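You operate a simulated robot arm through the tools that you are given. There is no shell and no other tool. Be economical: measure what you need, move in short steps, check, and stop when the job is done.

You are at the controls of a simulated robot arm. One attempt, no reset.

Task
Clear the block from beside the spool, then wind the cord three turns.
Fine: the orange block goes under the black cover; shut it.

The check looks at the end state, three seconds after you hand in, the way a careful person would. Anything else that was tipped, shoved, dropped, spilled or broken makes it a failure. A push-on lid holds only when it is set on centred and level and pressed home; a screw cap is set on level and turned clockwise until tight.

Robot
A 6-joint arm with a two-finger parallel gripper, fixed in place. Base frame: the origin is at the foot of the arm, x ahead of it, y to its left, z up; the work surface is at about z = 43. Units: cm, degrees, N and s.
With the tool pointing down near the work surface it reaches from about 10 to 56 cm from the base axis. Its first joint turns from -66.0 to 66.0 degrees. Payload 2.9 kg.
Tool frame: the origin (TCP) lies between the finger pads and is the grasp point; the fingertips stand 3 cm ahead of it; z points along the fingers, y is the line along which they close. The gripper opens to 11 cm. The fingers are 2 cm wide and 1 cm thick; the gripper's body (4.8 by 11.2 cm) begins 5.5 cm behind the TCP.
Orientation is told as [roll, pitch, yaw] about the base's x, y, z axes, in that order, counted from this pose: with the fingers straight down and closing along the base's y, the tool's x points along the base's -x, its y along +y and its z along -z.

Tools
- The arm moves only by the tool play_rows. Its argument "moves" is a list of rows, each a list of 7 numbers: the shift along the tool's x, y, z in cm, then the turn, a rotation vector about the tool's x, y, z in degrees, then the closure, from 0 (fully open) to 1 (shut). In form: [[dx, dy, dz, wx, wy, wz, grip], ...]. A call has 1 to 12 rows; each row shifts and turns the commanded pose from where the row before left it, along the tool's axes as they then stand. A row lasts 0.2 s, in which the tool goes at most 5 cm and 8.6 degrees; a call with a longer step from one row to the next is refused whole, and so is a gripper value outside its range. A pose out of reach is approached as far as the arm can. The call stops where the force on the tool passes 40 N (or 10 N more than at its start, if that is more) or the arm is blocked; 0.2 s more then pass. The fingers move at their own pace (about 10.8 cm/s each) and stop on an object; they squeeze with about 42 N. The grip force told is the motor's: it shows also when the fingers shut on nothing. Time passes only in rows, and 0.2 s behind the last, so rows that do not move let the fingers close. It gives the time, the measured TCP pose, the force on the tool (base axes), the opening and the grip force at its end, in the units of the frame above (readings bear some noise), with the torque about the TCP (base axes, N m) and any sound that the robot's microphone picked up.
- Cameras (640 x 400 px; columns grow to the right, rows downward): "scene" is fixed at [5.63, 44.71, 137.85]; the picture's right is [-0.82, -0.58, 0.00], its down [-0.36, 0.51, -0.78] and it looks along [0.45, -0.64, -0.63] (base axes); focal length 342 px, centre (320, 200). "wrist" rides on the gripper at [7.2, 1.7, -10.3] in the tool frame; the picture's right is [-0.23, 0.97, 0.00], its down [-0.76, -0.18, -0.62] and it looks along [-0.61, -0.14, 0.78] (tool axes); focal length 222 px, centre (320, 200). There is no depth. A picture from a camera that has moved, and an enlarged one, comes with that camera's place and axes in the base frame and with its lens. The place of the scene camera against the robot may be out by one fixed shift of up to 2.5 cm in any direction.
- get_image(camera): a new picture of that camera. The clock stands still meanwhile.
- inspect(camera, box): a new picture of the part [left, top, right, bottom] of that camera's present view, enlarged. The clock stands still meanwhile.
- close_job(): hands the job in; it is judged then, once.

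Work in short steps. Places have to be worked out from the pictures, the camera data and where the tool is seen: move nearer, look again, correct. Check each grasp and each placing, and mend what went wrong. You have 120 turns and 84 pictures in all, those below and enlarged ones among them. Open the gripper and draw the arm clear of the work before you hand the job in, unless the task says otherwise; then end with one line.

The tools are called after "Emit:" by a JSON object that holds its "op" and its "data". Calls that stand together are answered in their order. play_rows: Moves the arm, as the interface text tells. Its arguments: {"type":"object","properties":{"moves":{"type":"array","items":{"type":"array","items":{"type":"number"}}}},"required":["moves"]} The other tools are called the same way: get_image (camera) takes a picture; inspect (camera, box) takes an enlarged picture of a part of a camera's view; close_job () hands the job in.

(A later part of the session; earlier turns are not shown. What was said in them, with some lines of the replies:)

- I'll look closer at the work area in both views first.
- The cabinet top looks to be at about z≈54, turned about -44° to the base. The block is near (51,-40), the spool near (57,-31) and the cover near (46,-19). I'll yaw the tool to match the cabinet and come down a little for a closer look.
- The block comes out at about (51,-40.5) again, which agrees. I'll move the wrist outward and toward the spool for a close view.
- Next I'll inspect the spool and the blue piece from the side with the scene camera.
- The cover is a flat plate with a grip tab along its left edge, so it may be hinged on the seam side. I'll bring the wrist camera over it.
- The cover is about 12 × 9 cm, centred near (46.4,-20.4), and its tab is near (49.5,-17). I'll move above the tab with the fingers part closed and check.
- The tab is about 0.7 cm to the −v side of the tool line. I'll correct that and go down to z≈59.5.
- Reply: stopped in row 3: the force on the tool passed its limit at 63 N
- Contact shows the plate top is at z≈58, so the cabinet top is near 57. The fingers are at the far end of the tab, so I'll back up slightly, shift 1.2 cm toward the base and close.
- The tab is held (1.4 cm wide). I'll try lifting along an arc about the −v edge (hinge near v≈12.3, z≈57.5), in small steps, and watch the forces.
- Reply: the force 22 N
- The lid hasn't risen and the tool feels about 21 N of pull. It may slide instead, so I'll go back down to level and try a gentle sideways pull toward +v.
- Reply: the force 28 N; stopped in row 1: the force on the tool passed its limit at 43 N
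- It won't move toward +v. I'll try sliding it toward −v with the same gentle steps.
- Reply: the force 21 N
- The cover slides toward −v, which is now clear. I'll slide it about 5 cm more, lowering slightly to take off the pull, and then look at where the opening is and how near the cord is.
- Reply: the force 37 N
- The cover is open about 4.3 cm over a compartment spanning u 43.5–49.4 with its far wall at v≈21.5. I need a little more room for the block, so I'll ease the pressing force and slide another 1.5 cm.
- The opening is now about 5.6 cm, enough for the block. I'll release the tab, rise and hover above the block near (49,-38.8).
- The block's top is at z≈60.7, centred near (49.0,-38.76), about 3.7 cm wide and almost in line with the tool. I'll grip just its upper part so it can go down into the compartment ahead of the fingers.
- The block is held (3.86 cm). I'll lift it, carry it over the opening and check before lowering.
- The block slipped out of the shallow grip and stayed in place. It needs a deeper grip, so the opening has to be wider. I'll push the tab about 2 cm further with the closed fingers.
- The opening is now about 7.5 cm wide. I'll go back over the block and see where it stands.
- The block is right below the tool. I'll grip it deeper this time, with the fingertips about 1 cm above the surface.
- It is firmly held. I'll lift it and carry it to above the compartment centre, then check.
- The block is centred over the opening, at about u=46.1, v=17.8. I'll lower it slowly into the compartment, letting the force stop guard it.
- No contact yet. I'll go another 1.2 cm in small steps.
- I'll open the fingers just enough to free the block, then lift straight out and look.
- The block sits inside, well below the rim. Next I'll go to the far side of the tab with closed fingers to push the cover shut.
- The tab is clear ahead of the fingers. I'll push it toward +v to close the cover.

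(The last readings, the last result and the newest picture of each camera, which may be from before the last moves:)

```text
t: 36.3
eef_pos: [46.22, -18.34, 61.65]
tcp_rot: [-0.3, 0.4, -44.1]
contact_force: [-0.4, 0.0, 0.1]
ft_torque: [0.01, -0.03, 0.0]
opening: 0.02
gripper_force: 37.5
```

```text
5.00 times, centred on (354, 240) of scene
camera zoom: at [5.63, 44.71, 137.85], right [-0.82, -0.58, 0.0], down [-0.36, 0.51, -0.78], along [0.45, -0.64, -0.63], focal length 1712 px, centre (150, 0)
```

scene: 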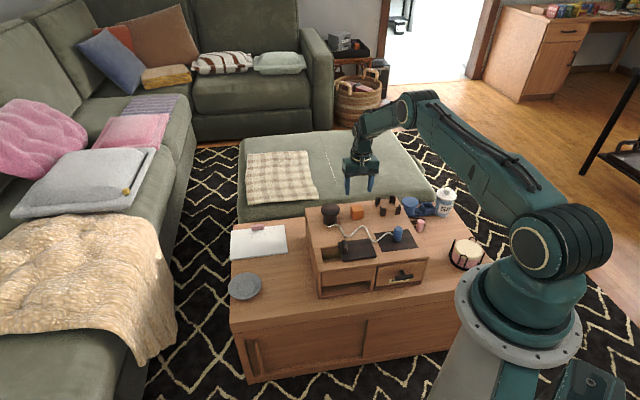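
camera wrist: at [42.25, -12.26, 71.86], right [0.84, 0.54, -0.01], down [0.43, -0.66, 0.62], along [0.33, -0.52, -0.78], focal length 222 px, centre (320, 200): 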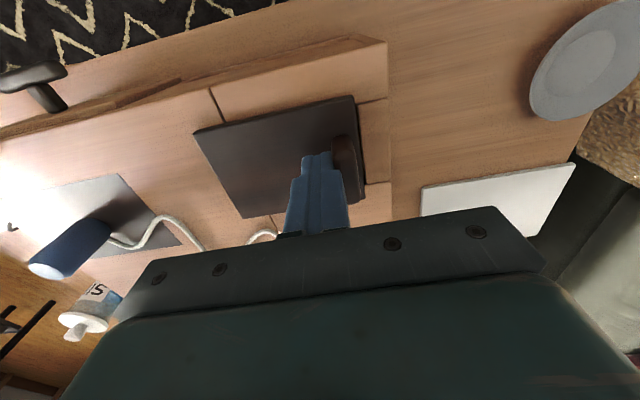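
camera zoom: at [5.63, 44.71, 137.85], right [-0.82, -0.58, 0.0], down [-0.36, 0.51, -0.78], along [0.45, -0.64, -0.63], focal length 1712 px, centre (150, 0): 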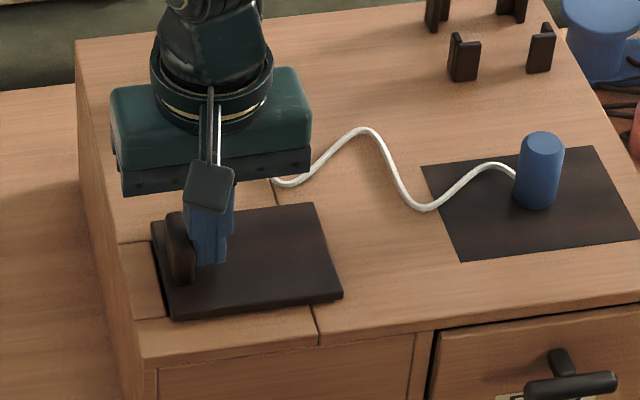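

About 1 cm remains. I'll push in small steps until it meets its stop.

Emit:
{"op": "play_rows", "data": {"moves": [[0, 0.4, 0, 0, 0, 0, 1], [0, 0.3, 0, 0, 0, 0, 1], [0, 0.2, 0, 0, 0, 0, 1], [0, 0.2, 0, 0, 0, 0, 1], [0, 0.2, 0, 0, 0, 0, 1], [0, 0.2, 0, 0, 0, 0, 1], [0, 0, 0, 0, 0, 0, 1]]}}

Emit:
{"op": "inspect", "data": {"camera": "scene", "box": [290, 200, 418, 280]}}

```text
t: 37.9
eef_pos: [47.03, -17.49, 61.59]
tcp_rot: [-0.5, 0.3, -44.3]
contact_force: [-12.4, -10.3, 2.6]
ft_torque: [-0.09, 0.06, -0.12]
opening: 0.01
gripper_force: 37.6
```

```text
5.00 times, centred on (354, 240) of scene
camera zoom: at [5.61, 44.69, 137.85], right [-0.82, -0.58, 0.0], down [-0.36, 0.51, -0.78], along [0.45, -0.64, -0.63], focal length 1712 px, centre (150, 0)
```

zoom: 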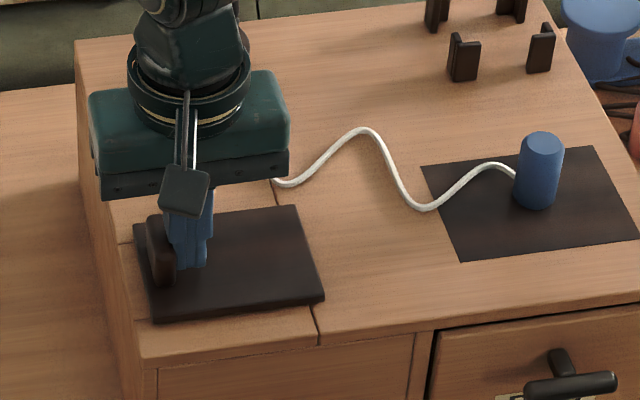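

The cover met its stop and its edges match the original closed position. Before winding, I'll test whether the arm can reach the far side of the spool (spool axis about (54.8,-30.9), top about z=63).

Emit:
{"op": "play_rows", "data": {"moves": [[0, -0.5, 0, 0, 0, 0, 1], [0, 0, -4, 0, 0, 0, 1], [0, 0, -5, 0, 0, 0, 1], [-4, -0.7, 0, 0, 0, 0, 1], [-4, -0.7, 0, 0, 0, 0, 1], [-4, -0.6, 0, 0, 0, 0, 1], [-4, -0.6, 0, 0, 0, 0, 1], [-4, -0.6, 0, 0, 0, 0, 1], [-2.4, -0.5, 0, 0, 0, 0, 1], [0, 0, 0, 0, 0, 0, 1]]}}

Emit:
{"op": "play_rows", "data": {"moves": [[0, 0, 3, 0, 0, 0, 1], [0, 0, 3, 0, 0, 0, 1], [0, 0, 0, 0, 0, 0, 1]]}}

Emit:
{"op": "inspect", "data": {"camera": "scene", "box": [280, 150, 440, 250]}}

```text
t: 40.1
eef_pos: [57.45, -33.28, 70.92]
tcp_rot: [-0.3, 0.3, -44.2]
contact_force: [-0.4, -0.3, 0.0]
ft_torque: [0.01, -0.01, 0.0]
opening: 0.0
gripper_force: 38.5
out of reach, approached as far as the arm can: row 8, 9
```

```text
t: 40.9
eef_pos: [56.48, -32.67, 65.82]
tcp_rot: [-0.3, 0.1, -44.1]
contact_force: [-2.5, 1.1, 3.9]
ft_torque: [-0.01, 0.04, 0.02]
opening: 0.0
gripper_force: 37.5
out of reach, approached as far as the arm can: row 1, 2
stopped in row 3: the force on the tool passed its limit at 42 N (the readings are from after the stop); the commanded pose is now the measured one
```

```text
4.00 times, centred on (360, 200) of scene
camera zoom: at [5.62, 44.72, 137.84], right [-0.82, -0.58, 0.0], down [-0.36, 0.51, -0.78], along [0.45, -0.64, -0.63], focal length 1370 px, centre (160, 200)
```

zoom: 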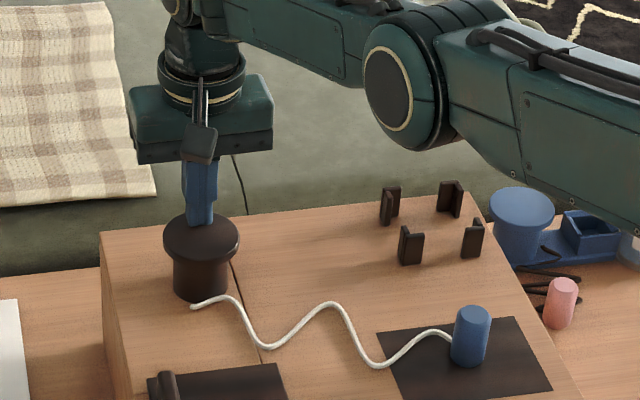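

With the tool vertical, reach ends at about r=65 cm, and I touched the fixed spool top at z≈62.8 without harm. To carry the blue toggle around the spool I need the fingers tilted outward about 30°. I'll rise, yaw to −30° and return over the toggle.

Emit:
{"op": "play_rows", "data": {"moves": [[0, 0, -4, 0, 0, 0, 1], [0, 0, -2, 0, 0, -7, 0.5], [0, 0, 0, 0, 0, -7, 0.5], [3.7, -2.4, 0, 0, 0, 0, 0.5], [3.7, -2.4, 0, 0, 0, 0, 0.5], [3.7, -2.4, 0, 0, 0, 0, 0.5], [3.7, -2.4, 0, 0, 0, 0, 0.5], [3.7, -2.4, 0, 0, 0, 0, 0.5], [3.7, -2.4, 0, 0, 0, 0, 0.5], [0, 0, 0, 0, 0, 0, 0.5]]}}

Emit:
{"op": "get_image", "data": {"camera": "wrist"}}

```text
t: 43.1
eef_pos: [29.98, -33.66, 71.99]
tcp_rot: [-0.3, 0.3, -30.1]
contact_force: [-0.5, -0.2, -0.9]
ft_torque: [-0.01, -0.02, 0.01]
opening: 5.51
gripper_force: 0.1
```

```text
39 pictures are left
camera wrist: at [24.65, -28.62, 82.26], right [0.69, 0.73, 0.0], down [0.57, -0.53, 0.62], along [0.45, -0.43, -0.78], focal length 222 px, centre (320, 200)
```

wrist: 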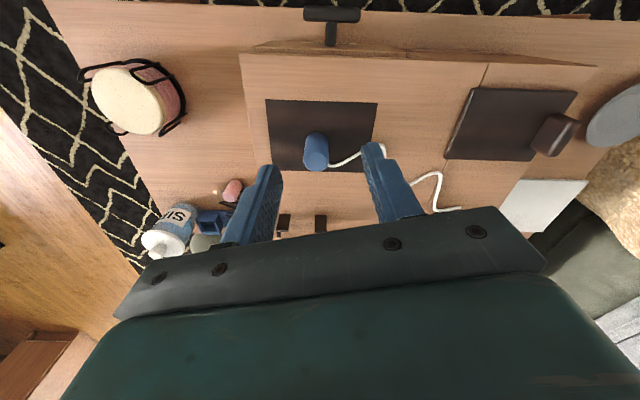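

The toggle is at about (32.3,-36.7). I'll tilt the fingers outward 30° and come to a pre-grasp pose behind and above it.

Emit:
{"op": "play_rows", "data": {"moves": [[0, 0, 0, 0, -7.5, 0, 0.5], [0, 0, 0, 0, -7.5, 0, 0.5], [0, 0, 0, 0, -7.5, 0, 0.5], [0, 0, 0, 0, -7.5, 0, 0.5], [1.2, -0.7, 2.6, 0, 0, 0, 0.5], [1.27, -0.75, 2.67, 0, 0, 0, 0.5], [0, 0, 0, 0, 0, 0, 0.5]]}}

Emit:
{"op": "get_image", "data": {"camera": "wrist"}}

Emit:
{"op": "inspect", "data": {"camera": "scene", "box": [330, 170, 458, 250]}}

```text
t: 44.7
eef_pos: [29.8, -35.31, 66.0]
tcp_rot: [-0.3, -29.8, -30.0]
contact_force: [0.2, 0.6, 1.2]
ft_torque: [-0.02, 0.01, 0.02]
opening: 5.51
gripper_force: 0.0
```

```text
38 pictures are left
camera wrist: at [20.74, -28.12, 71.17], right [0.66, 0.74, 0.11], down [0.22, -0.33, 0.92], along [0.72, -0.58, -0.38], focal length 222 px, centre (320, 200)
```

wrist: 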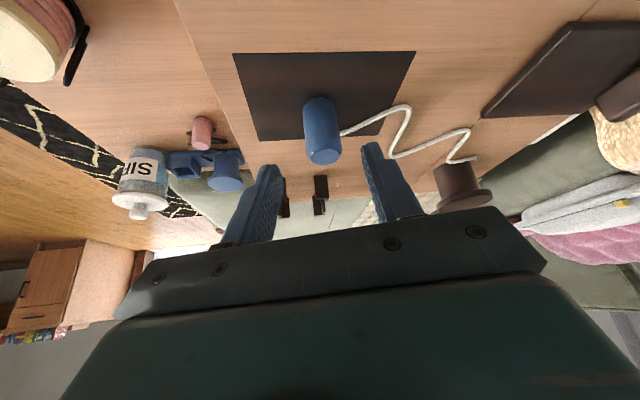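

```text
5.00 times, centred on (394, 210) of scene
camera zoom: at [5.63, 44.71, 137.85], right [-0.82, -0.58, 0.0], down [-0.36, 0.51, -0.78], along [0.45, -0.64, -0.63], focal length 1712 px, centre (-50, 150)
```

zoom: 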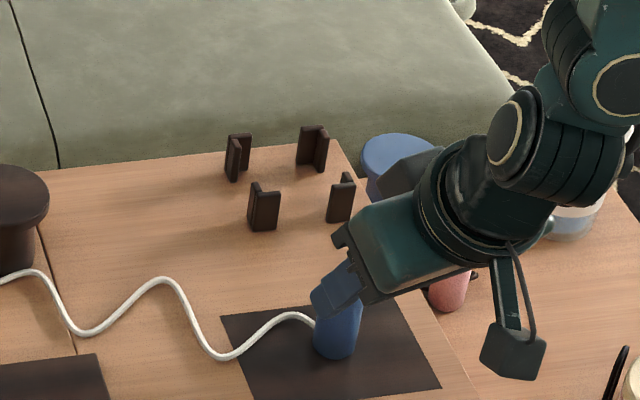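

It's lined up. I'll advance along the tool axis and close on the toggle.

Emit:
{"op": "play_rows", "data": {"moves": [[0, 0.2, 2, 0, 0, 0, 0.5], [0, 0, 2, 0, 0, 0, 0.5], [0, 0, 1.4, 0, 0, 0, 0.5], [0, 0, 0, 0, 0, 0, 0.5], [0, 0, 0, 0, 0, 0, 1], [0, 0, 0, 0, 0, 0, 1], [0, 0, 0, 0, 0, 0, 1]]}}

Emit:
{"op": "inspect", "data": {"camera": "wrist", "box": [192, 60, 448, 220]}}

```text
t: 46.3
eef_pos: [32.18, -36.41, 61.28]
tcp_rot: [-0.2, -29.8, -30.0]
contact_force: [0.2, -0.5, 0.8]
ft_torque: [0.0, -0.04, -0.03]
opening: 2.69
gripper_force: 42.0
```

```text
2.50 times, centred on (320, 140) of wrist
camera zoom: at [23.08, -29.3, 66.56], right [0.66, 0.74, 0.11], down [0.22, -0.33, 0.92], along [0.72, -0.58, -0.38], focal length 555 px, centre (320, 350)
```

zoom: 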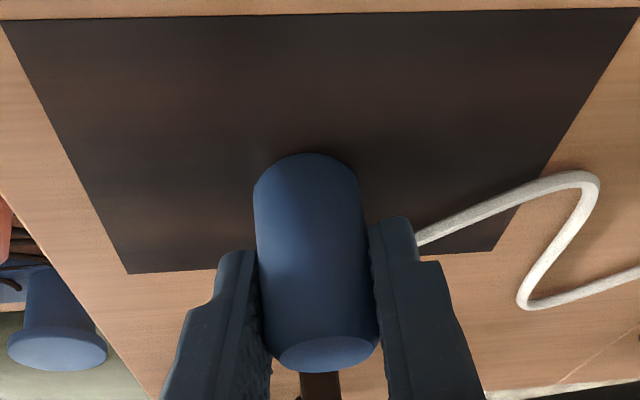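

The toggle is held (2.7 cm). I'll lift it 1 cm and carry it to the near-right side of the spool, 7.5 cm from its axis, then check how the cord behaves.

Emit:
{"op": "play_rows", "data": {"moves": [[-0.5, 0, -0.87, 0, 0, 0, 1], [-1.24, 1.37, 0.71, 0, 0, 0, 1], [-2.06, 2.27, 1.18, 0, 0, 0, 1], [-2.06, 2.27, 1.18, 0, 0, 0, 1], [-2.06, 2.27, 1.18, 0, 0, 0, 1], [-1.24, 1.37, 0.71, 0, 0, 0, 1], [-1.24, 1.37, 0.71, 0, 0, 0, 1], [0, 0, 0, 0, 0, 0, 1]]}}

Emit:
{"op": "inspect", "data": {"camera": "scene", "box": [290, 180, 450, 280]}}

Emit:
{"op": "get_image", "data": {"camera": "wrist"}}

```text
t: 48.1
eef_pos: [47.37, -32.84, 62.31]
tcp_rot: [-0.1, -29.7, -30.1]
contact_force: [0.7, -0.1, -0.2]
ft_torque: [0.01, 0.04, 0.07]
opening: 2.62
gripper_force: 42.3
```

```text
4.00 times, centred on (370, 230) of scene
camera zoom: at [5.63, 44.71, 137.85], right [-0.82, -0.58, 0.0], down [-0.36, 0.51, -0.78], along [0.45, -0.64, -0.63], focal length 1370 px, centre (120, 80)
```

zoom: 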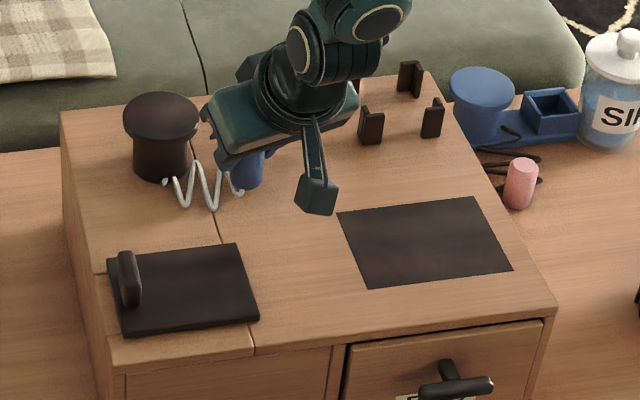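

```text
34 pictures are left
camera wrist: at [38.39, -25.73, 67.58], right [0.66, 0.74, 0.11], down [0.22, -0.33, 0.92], along [0.72, -0.58, -0.38], focal length 222 px, centre (320, 200)
```

wrist: 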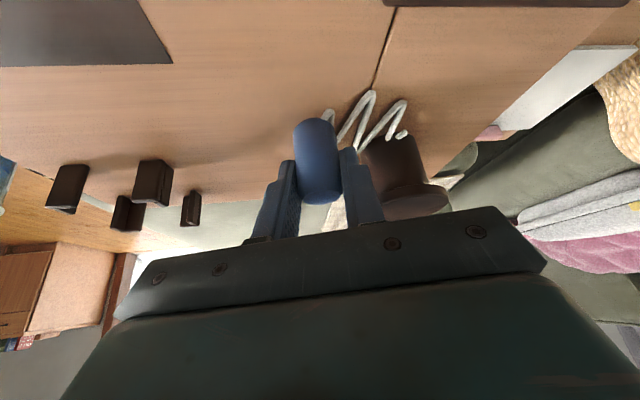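

The cord just follows the toggle. Now I'll carry it counter-clockwise along a 7.5 cm circle, the first 135° to the far side, watching reach and forces.

Emit:
{"op": "play_rows", "data": {"moves": [[-1.48, -1.11, 0.85, 0, 0, 0, 1], [-1.57, -0.74, 0.9, 0, 0, 0, 1], [-1.68, -0.26, 0.96, 0, 0, 0, 1], [-1.68, 0.26, 0.96, 0, 0, 0, 1], [-1.57, 0.74, 0.9, 0, 0, 0, 1], [-1.35, 1.2, 0.77, 0, 0, 0, 1], [-1.04, 1.55, 0.6, 0, 0, 0, 1], [-0.64, 1.81, 0.37, 0, 0, 0, 1], [-0.23, 1.94, 0.13, 0, 0, 0, 1], [0, 0, 0, 0, 0, 0, 1]]}}

Emit:
{"op": "inspect", "data": {"camera": "scene", "box": [270, 170, 398, 250]}}

```text
t: 50.3
eef_pos: [61.33, -34.79, 62.22]
tcp_rot: [-0.2, -29.8, -30.1]
contact_force: [-0.6, 0.8, -0.8]
ft_torque: [0.03, 0.01, -0.02]
opening: 2.6
gripper_force: 41.9
```

```text
5.00 times, centred on (334, 210) of scene
camera zoom: at [5.63, 44.71, 137.85], right [-0.82, -0.58, 0.0], down [-0.36, 0.51, -0.78], along [0.45, -0.64, -0.63], focal length 1712 px, centre (250, 150)
```

zoom: 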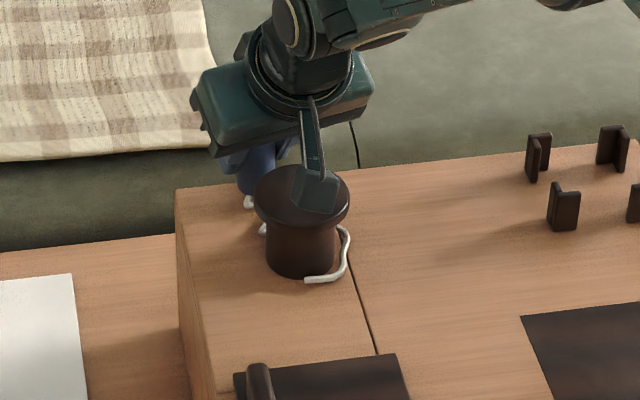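

The cord lays itself around the post and the far side is within reach. I'll continue the circle from the far side around the left to the near side.

Emit:
{"op": "play_rows", "data": {"moves": [[0.23, 1.94, -0.13, 0, 0, 0, 1], [0.64, 1.81, -0.37, 0, 0, 0, 1], [1.04, 1.55, -0.6, 0, 0, 0, 1], [1.35, 1.2, -0.77, 0, 0, 0, 1], [1.57, 0.74, -0.9, 0, 0, 0, 1], [1.68, 0.26, -0.96, 0, 0, 0, 1], [1.68, -0.26, -0.96, 0, 0, 0, 1], [1.57, -0.74, -0.9, 0, 0, 0, 1], [1.35, -1.2, -0.77, 0, 0, 0, 1], [1.04, -1.55, -0.6, 0, 0, 0, 1], [0.64, -1.81, -0.37, 0, 0, 0, 1], [0.23, -1.94, -0.13, 0, 0, 0, 1]]}}

Emit:
{"op": "inspect", "data": {"camera": "scene", "box": [270, 170, 398, 250]}}

```text
t: 52.9
eef_pos: [48.35, -26.86, 62.16]
tcp_rot: [-0.2, -29.7, -30.0]
contact_force: [0.1, -0.4, 0.2]
ft_torque: [0.04, -0.01, 0.01]
opening: 2.57
gripper_force: 42.1
```

```text
5.00 times, centred on (334, 210) of scene
camera zoom: at [5.63, 44.71, 137.85], right [-0.82, -0.58, 0.0], down [-0.36, 0.51, -0.78], along [0.45, -0.64, -0.63], focal length 1712 px, centre (250, 150)
```

zoom: 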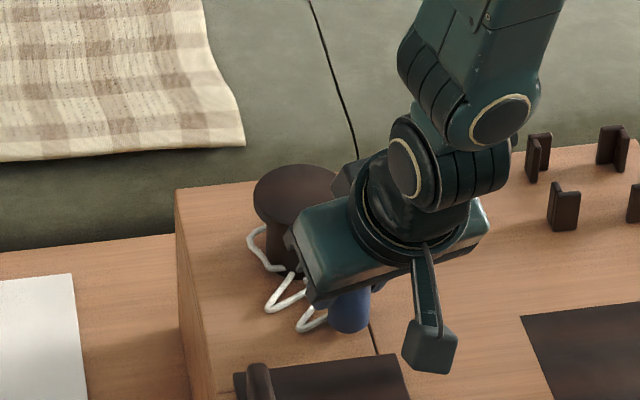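

315° is done cleanly. I'll continue through the near side and round to the far side again.

Emit:
{"op": "play_rows", "data": {"moves": [[-0.23, -1.94, 0.13, 0, 0, 0, 1], [-0.64, -1.81, 0.37, 0, 0, 0, 1], [-1.04, -1.55, 0.6, 0, 0, 0, 1], [-1.35, -1.2, 0.77, 0, 0, 0, 1], [-1.57, -0.74, 0.9, 0, 0, 0, 1], [-1.68, -0.26, 0.96, 0, 0, 0, 1], [-1.68, 0.26, 0.96, 0, 0, 0, 1], [-1.57, 0.74, 0.9, 0, 0, 0, 1], [-1.35, 1.2, 0.77, 0, 0, 0, 1], [-1.04, 1.55, 0.6, 0, 0, 0, 1], [-0.64, 1.81, 0.37, 0, 0, 0, 1], [-0.23, 1.94, 0.13, 0, 0, 0, 1]]}}

Emit:
{"op": "inspect", "data": {"camera": "scene", "box": [270, 170, 398, 250]}}

```text
t: 55.5
eef_pos: [61.4, -34.67, 62.35]
tcp_rot: [-0.3, -29.9, -30.1]
contact_force: [0.0, 0.1, 0.9]
ft_torque: [0.02, -0.01, -0.02]
opening: 2.6
gripper_force: 42.2
```

```text
5.00 times, centred on (334, 210) of scene
camera zoom: at [5.63, 44.71, 137.85], right [-0.82, -0.58, 0.0], down [-0.36, 0.51, -0.78], along [0.45, -0.64, -0.63], focal length 1712 px, centre (250, 150)
```

zoom: 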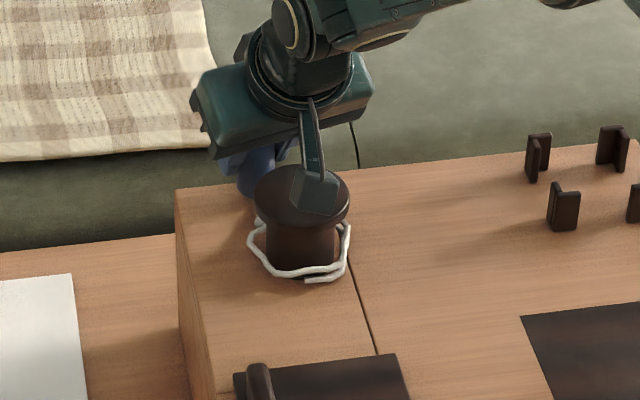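

About 1.4 turns are on. I'll continue the second loop, watching for tension.

Emit:
{"op": "play_rows", "data": {"moves": [[0.23, 1.94, -0.13, 0, 0, 0, 1], [0.64, 1.81, -0.37, 0, 0, 0, 1], [1.04, 1.55, -0.6, 0, 0, 0, 1], [1.35, 1.2, -0.77, 0, 0, 0, 1], [1.57, 0.74, -0.9, 0, 0, 0, 1], [1.68, 0.26, -0.96, 0, 0, 0, 1], [1.68, -0.26, -0.96, 0, 0, 0, 1], [1.57, -0.74, -0.9, 0, 0, 0, 1], [1.35, -1.2, -0.77, 0, 0, 0, 1], [1.04, -1.55, -0.6, 0, 0, 0, 1], [0.64, -1.81, -0.37, 0, 0, 0, 1], [0.23, -1.94, -0.13, 0, 0, 0, 1]]}}

Emit:
{"op": "inspect", "data": {"camera": "scene", "box": [270, 170, 398, 250]}}

Emit:
{"op": "get_image", "data": {"camera": "wrist"}}

```text
t: 58.1
eef_pos: [48.39, -27.2, 62.27]
tcp_rot: [-0.2, -29.7, -30.0]
contact_force: [-0.4, 0.4, -0.3]
ft_torque: [0.01, 0.02, 0.03]
opening: 2.6
gripper_force: 42.5
```

```text
5.00 times, centred on (334, 210) of scene
camera zoom: at [5.63, 44.71, 137.85], right [-0.82, -0.58, 0.0], down [-0.36, 0.51, -0.78], along [0.45, -0.64, -0.63], focal length 1712 px, centre (250, 150)
```

zoom: 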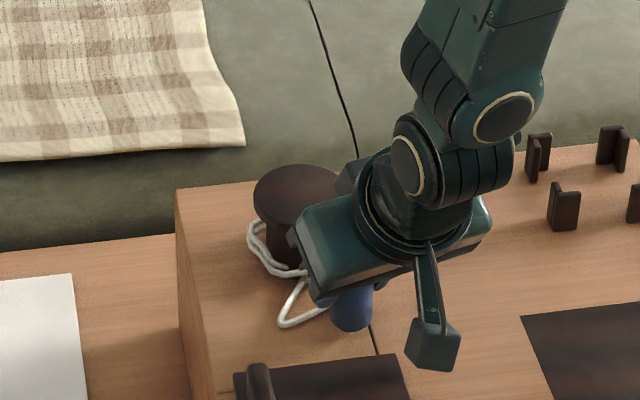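

```text
29 pictures are left
camera wrist: at [39.3, -20.03, 67.53], right [0.66, 0.74, 0.11], down [0.22, -0.33, 0.92], along [0.72, -0.58, -0.38], focal length 222 px, centre (320, 200)
```

wrist: 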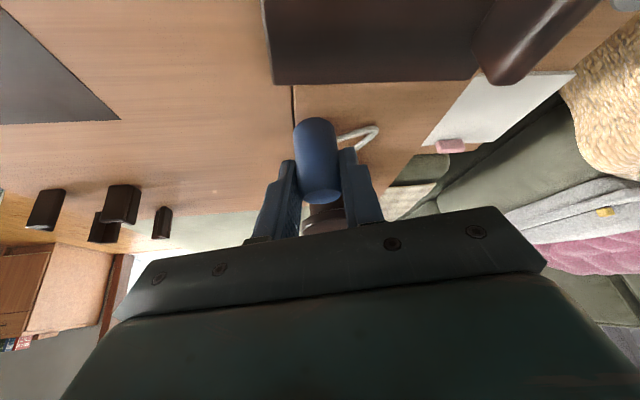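

675° is done and there is still slack. I'll continue around.

Emit:
{"op": "play_rows", "data": {"moves": [[-0.23, -1.94, 0.13, 0, 0, 0, 1], [-0.64, -1.81, 0.37, 0, 0, 0, 1], [-1.04, -1.55, 0.6, 0, 0, 0, 1], [-1.35, -1.2, 0.77, 0, 0, 0, 1], [-1.57, -0.74, 0.9, 0, 0, 0, 1], [-1.68, -0.26, 0.96, 0, 0, 0, 1], [-1.68, 0.26, 0.96, 0, 0, 0, 1], [-1.57, 0.74, 0.9, 0, 0, 0, 1], [-1.35, 1.2, 0.77, 0, 0, 0, 1], [-1.04, 1.55, 0.6, 0, 0, 0, 1], [-0.64, 1.81, 0.37, 0, 0, 0, 1], [-0.23, 1.94, 0.13, 0, 0, 0, 1]]}}

Emit:
{"op": "inspect", "data": {"camera": "scene", "box": [270, 170, 398, 250]}}

```text
t: 60.7
eef_pos: [61.35, -34.72, 62.34]
tcp_rot: [-0.3, -29.8, -30.1]
contact_force: [0.7, 0.0, 0.1]
ft_torque: [0.01, 0.0, 0.01]
opening: 2.57
gripper_force: 41.7
```

```text
5.00 times, centred on (334, 210) of scene
camera zoom: at [5.63, 44.71, 137.85], right [-0.82, -0.58, 0.0], down [-0.36, 0.51, -0.78], along [0.45, -0.64, -0.63], focal length 1712 px, centre (250, 150)
```

zoom: 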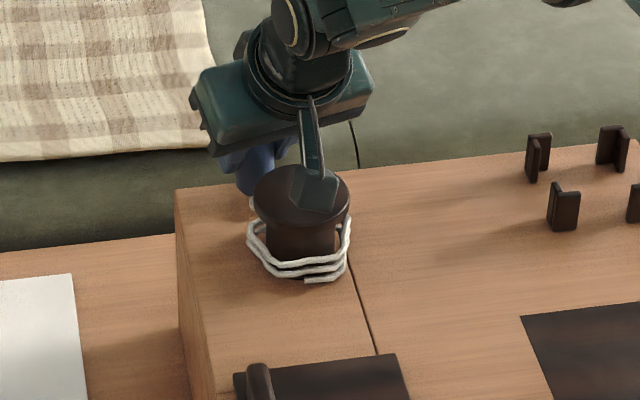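

2.4 turns are on. I'll continue to the near side.

Emit:
{"op": "play_rows", "data": {"moves": [[0.23, 1.94, -0.13, 0, 0, 0, 1], [0.64, 1.81, -0.37, 0, 0, 0, 1], [1.04, 1.55, -0.6, 0, 0, 0, 1], [1.35, 1.2, -0.77, 0, 0, 0, 1], [1.57, 0.74, -0.9, 0, 0, 0, 1], [1.68, 0.26, -0.96, 0, 0, 0, 1], [1.68, -0.26, -0.96, 0, 0, 0, 1], [1.57, -0.74, -0.9, 0, 0, 0, 1], [1.35, -1.2, -0.77, 0, 0, 0, 1], [1.04, -1.55, -0.6, 0, 0, 0, 1], [0.64, -1.81, -0.37, 0, 0, 0, 1], [0.23, -1.94, -0.13, 0, 0, 0, 1]]}}

Emit:
{"op": "inspect", "data": {"camera": "scene", "box": [270, 170, 398, 250]}}

```text
t: 63.3
eef_pos: [48.51, -27.13, 62.29]
tcp_rot: [-0.2, -29.8, -30.0]
contact_force: [0.0, 0.2, 0.5]
ft_torque: [0.01, -0.01, 0.02]
opening: 2.58
gripper_force: 42.1
```

```text
5.00 times, centred on (334, 210) of scene
camera zoom: at [5.63, 44.71, 137.85], right [-0.82, -0.58, 0.0], down [-0.36, 0.51, -0.78], along [0.45, -0.64, -0.63], focal length 1712 px, centre (250, 150)
```

zoom: 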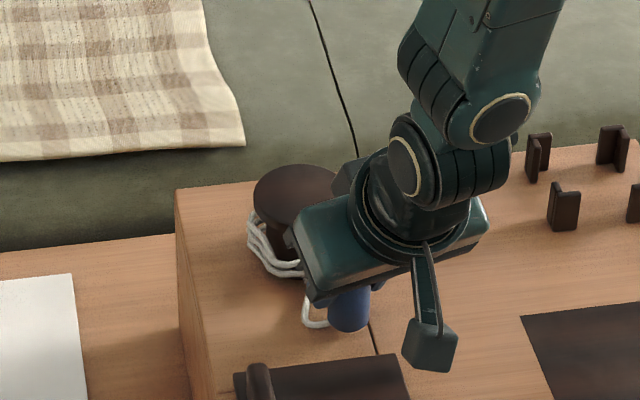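

1035° so far. I'll go another 105°, to where the cord itself passes a full three turns, and then check the slack.

Emit:
{"op": "play_rows", "data": {"moves": [[-0.23, -1.94, 0.13, 0, 0, 0, 1], [-0.64, -1.81, 0.37, 0, 0, 0, 1], [-1.04, -1.55, 0.6, 0, 0, 0, 1], [-1.35, -1.2, 0.77, 0, 0, 0, 1], [-1.57, -0.74, 0.9, 0, 0, 0, 1], [-1.68, -0.26, 0.96, 0, 0, 0, 1], [-1.68, 0.26, 0.96, 0, 0, 0, 1], [0, 0, 0, 0, 0, 0, 1]]}}

Emit:
{"op": "inspect", "data": {"camera": "scene", "box": [270, 170, 398, 250]}}

Emit:
{"op": "get_image", "data": {"camera": "wrist"}}

```text
t: 65.1
eef_pos: [52.92, -38.1, 62.29]
tcp_rot: [-0.2, -29.8, -30.0]
contact_force: [-0.3, 0.0, 0.1]
ft_torque: [-0.03, 0.03, -0.02]
opening: 2.58
gripper_force: 41.8
```

```text
5.00 times, centred on (334, 210) of scene
camera zoom: at [5.63, 44.71, 137.85], right [-0.82, -0.58, 0.0], down [-0.36, 0.51, -0.78], along [0.45, -0.64, -0.63], focal length 1712 px, centre (250, 150)
```

zoom: 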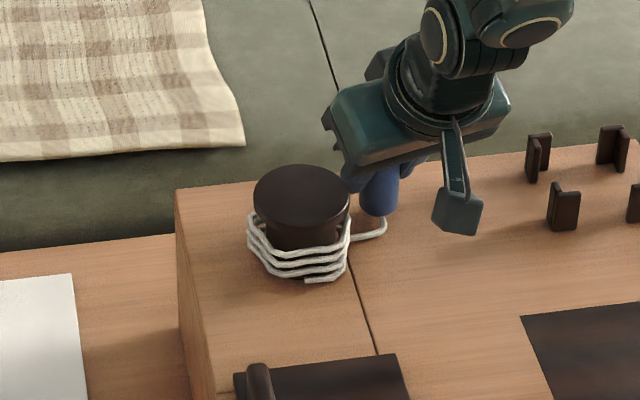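

```text
25 pictures are left
camera wrist: at [43.95, -30.93, 67.52], right [0.66, 0.74, 0.11], down [0.22, -0.33, 0.92], along [0.72, -0.58, -0.38], focal length 222 px, centre (320, 200)
```

wrist: 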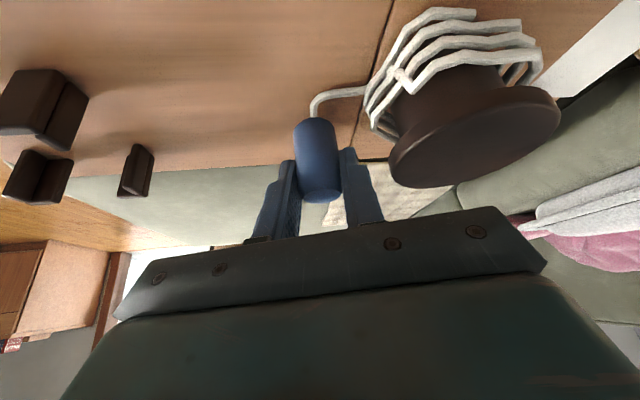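

I'll zoom in to count the strands.

Emit:
{"op": "inspect", "data": {"camera": "wrist", "box": [290, 0, 562, 170]}}

Emit:
{"op": "inspect", "data": {"camera": "scene", "box": [310, 195, 358, 225]}}

```text
2.35 times, centred on (426, 85) of wrist
camera zoom: at [43.95, -30.93, 67.52], right [0.66, 0.74, 0.11], down [0.22, -0.33, 0.92], along [0.72, -0.58, -0.38], focal length 523 px, centre (71, 471)
```

zoom: 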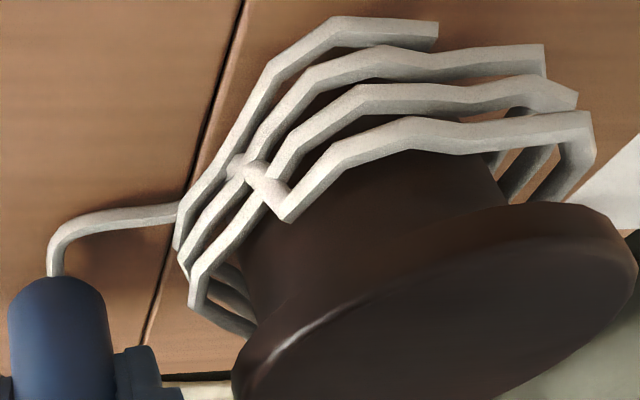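

```text
13.33 times, centred on (334, 210) of scene
camera zoom: at [5.63, 44.71, 137.85], right [-0.82, -0.58, 0.0], down [-0.36, 0.51, -0.78], along [0.45, -0.64, -0.63], focal length 4565 px, centre (133, 67)
```

zoom: 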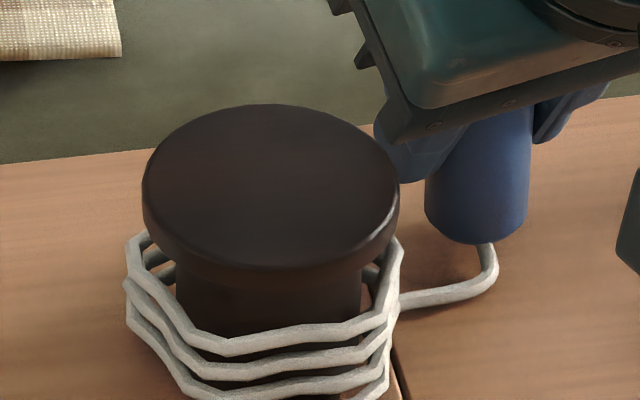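

Three full turns show: four strands at the front, with the last one leading off to the toggle. I'll lower the toggle about 1 cm to stand it on the top, gently.

Emit:
{"op": "play_rows", "data": {"moves": [[0.2, 0, 0.35, 0, 0, 0, 1], [0.2, 0, 0.35, 0, 0, 0, 1], [0.1, 0, 0.17, 0, 0, 0, 1], [0, 0, 0, 0, 0, 0, 1]]}}

Emit:
{"op": "inspect", "data": {"camera": "scene", "box": [310, 185, 374, 225]}}

```text
t: 66.1
eef_pos: [53.0, -38.27, 61.63]
tcp_rot: [-0.4, -30.2, -30.1]
contact_force: [-4.9, 2.8, 28.1]
ft_torque: [0.09, 0.19, 0.0]
opening: 2.56
gripper_force: 41.9
```

```text
10.00 times, centred on (342, 205) of scene
camera zoom: at [5.58, 44.75, 137.84], right [-0.82, -0.58, 0.0], down [-0.36, 0.51, -0.78], along [0.45, -0.64, -0.63], focal length 3424 px, centre (100, 150)
```

zoom: 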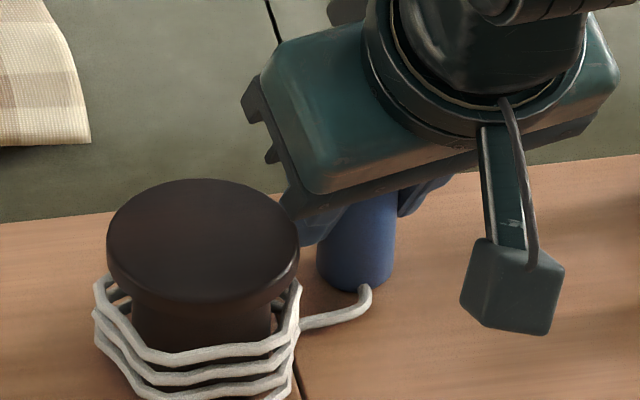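

It is standing on the surface (28 N of contact). I'll ease off slightly and open the fingers a little.

Emit:
{"op": "play_rows", "data": {"moves": [[-0.07, 0, -0.12, 0, 0, 0, 1], [0, 0, 0, 0, 0, 0, 0.7], [0, 0, 0, 0, 0, 0, 0.62], [0, 0, 0, 0, 0, 0, 0.62]]}}

Emit:
{"op": "inspect", "data": {"camera": "scene", "box": [310, 185, 374, 225]}}

Emit:
{"op": "get_image", "data": {"camera": "wrist"}}

```text
t: 67.1
eef_pos: [52.93, -38.15, 61.33]
tcp_rot: [-0.2, -29.8, -29.9]
contact_force: [-0.1, 0.1, 1.0]
ft_torque: [0.02, -0.02, 0.0]
opening: 4.18
gripper_force: 0.0
```

```text
10.00 times, centred on (342, 205) of scene
camera zoom: at [5.63, 44.71, 137.85], right [-0.82, -0.58, 0.0], down [-0.36, 0.51, -0.78], along [0.45, -0.64, -0.63], focal length 3424 px, centre (100, 150)
```

zoom: 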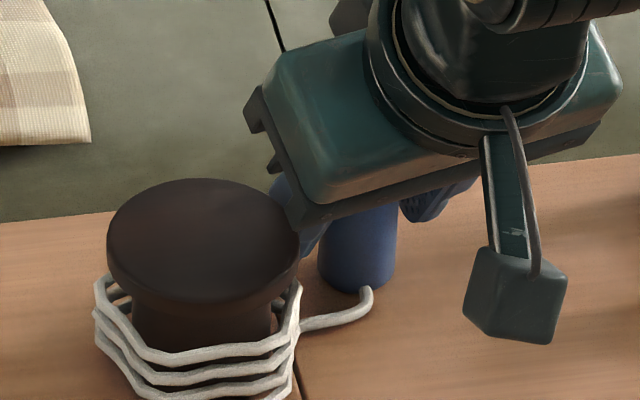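

```text
20 pictures are left
camera wrist: at [43.87, -30.94, 66.62], right [0.66, 0.74, 0.11], down [0.22, -0.33, 0.92], along [0.72, -0.58, -0.38], focal length 222 px, centre (320, 200)
```

wrist: 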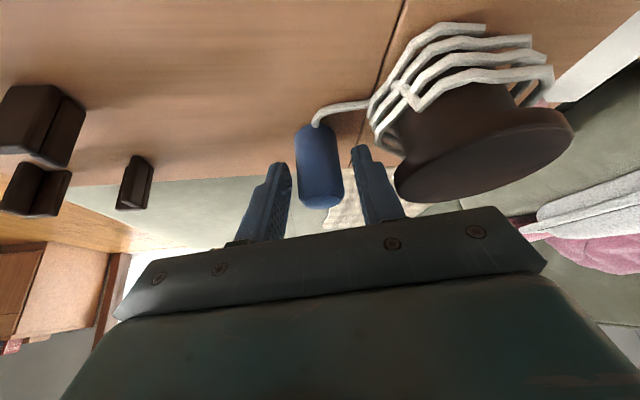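

The toggle stands upright and free between the fingers. I'll draw back along the tool axis.

Emit:
{"op": "play_rows", "data": {"moves": [[0, 0, -1, 0, 0, 0, 0.62], [0, 0, -2, 0, 0, 0, 0.62], [0, 0, -3, 0, 0, 0, 0.62], [0, 0, -4, 0, 0, 0, 0.62], [0, 0, -4, 0, 0, 0, 0.3], [0, 0, -4, 0, 0, 0, 0], [0, 0, -4, 0, 0, 0, 0], [0, 0, 0, 0, 0, 0, 0], [0, 0, 0, 0, 0, 0, 0], [0, 0, 0, 0, 0, 0, 0]]}}

Emit:
{"op": "inspect", "data": {"camera": "scene", "box": [280, 180, 440, 280]}}

Emit:
{"op": "get_image", "data": {"camera": "wrist"}}

```text
t: 69.3
eef_pos: [43.6, -32.53, 80.52]
tcp_rot: [-0.2, -29.7, -30.0]
contact_force: [0.0, 0.4, 0.0]
ft_torque: [0.01, -0.01, 0.0]
opening: 11.0
gripper_force: 0.0
```

```text
4.00 times, centred on (360, 230) of scene
camera zoom: at [5.63, 44.71, 137.85], right [-0.82, -0.58, 0.0], down [-0.36, 0.51, -0.78], along [0.45, -0.64, -0.63], focal length 1370 px, centre (160, 80)
```

zoom: 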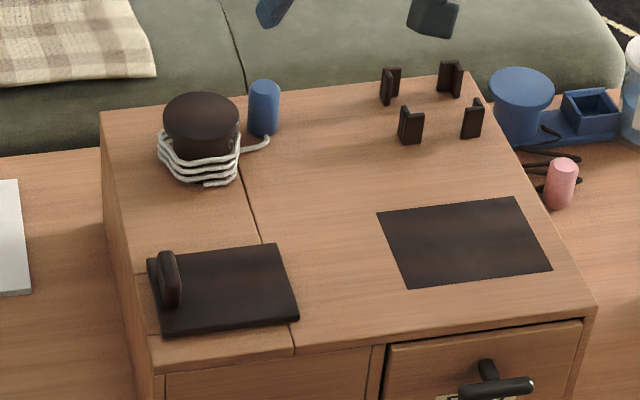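

```text
18 pictures are left
camera wrist: at [34.51, -25.35, 85.74], right [0.66, 0.74, 0.11], down [0.22, -0.33, 0.92], along [0.72, -0.58, -0.38], focal length 222 px, centre (320, 200)
```

wrist: 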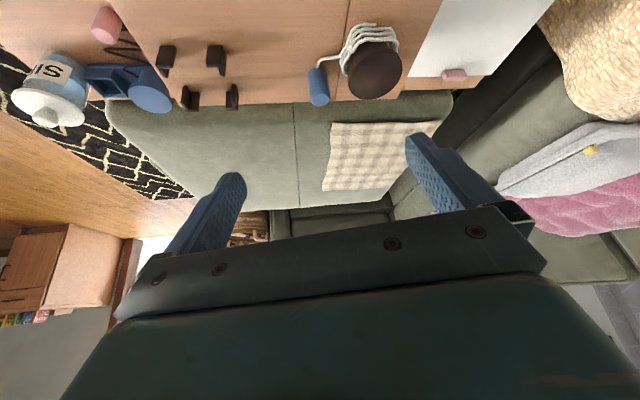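

The toggle stands upright, three turns are on the spool, the cover is shut over the block, and the arm is clear with the gripper open. I'm handing in.

Emit:
{"op": "close_job", "data": {}}

```text
The job is handed in.
```

The orange block is in the compartment under the shut black cover, and the cord is wound three turns counter-clockwise on the spool with its blue toggle standing upright beside it.
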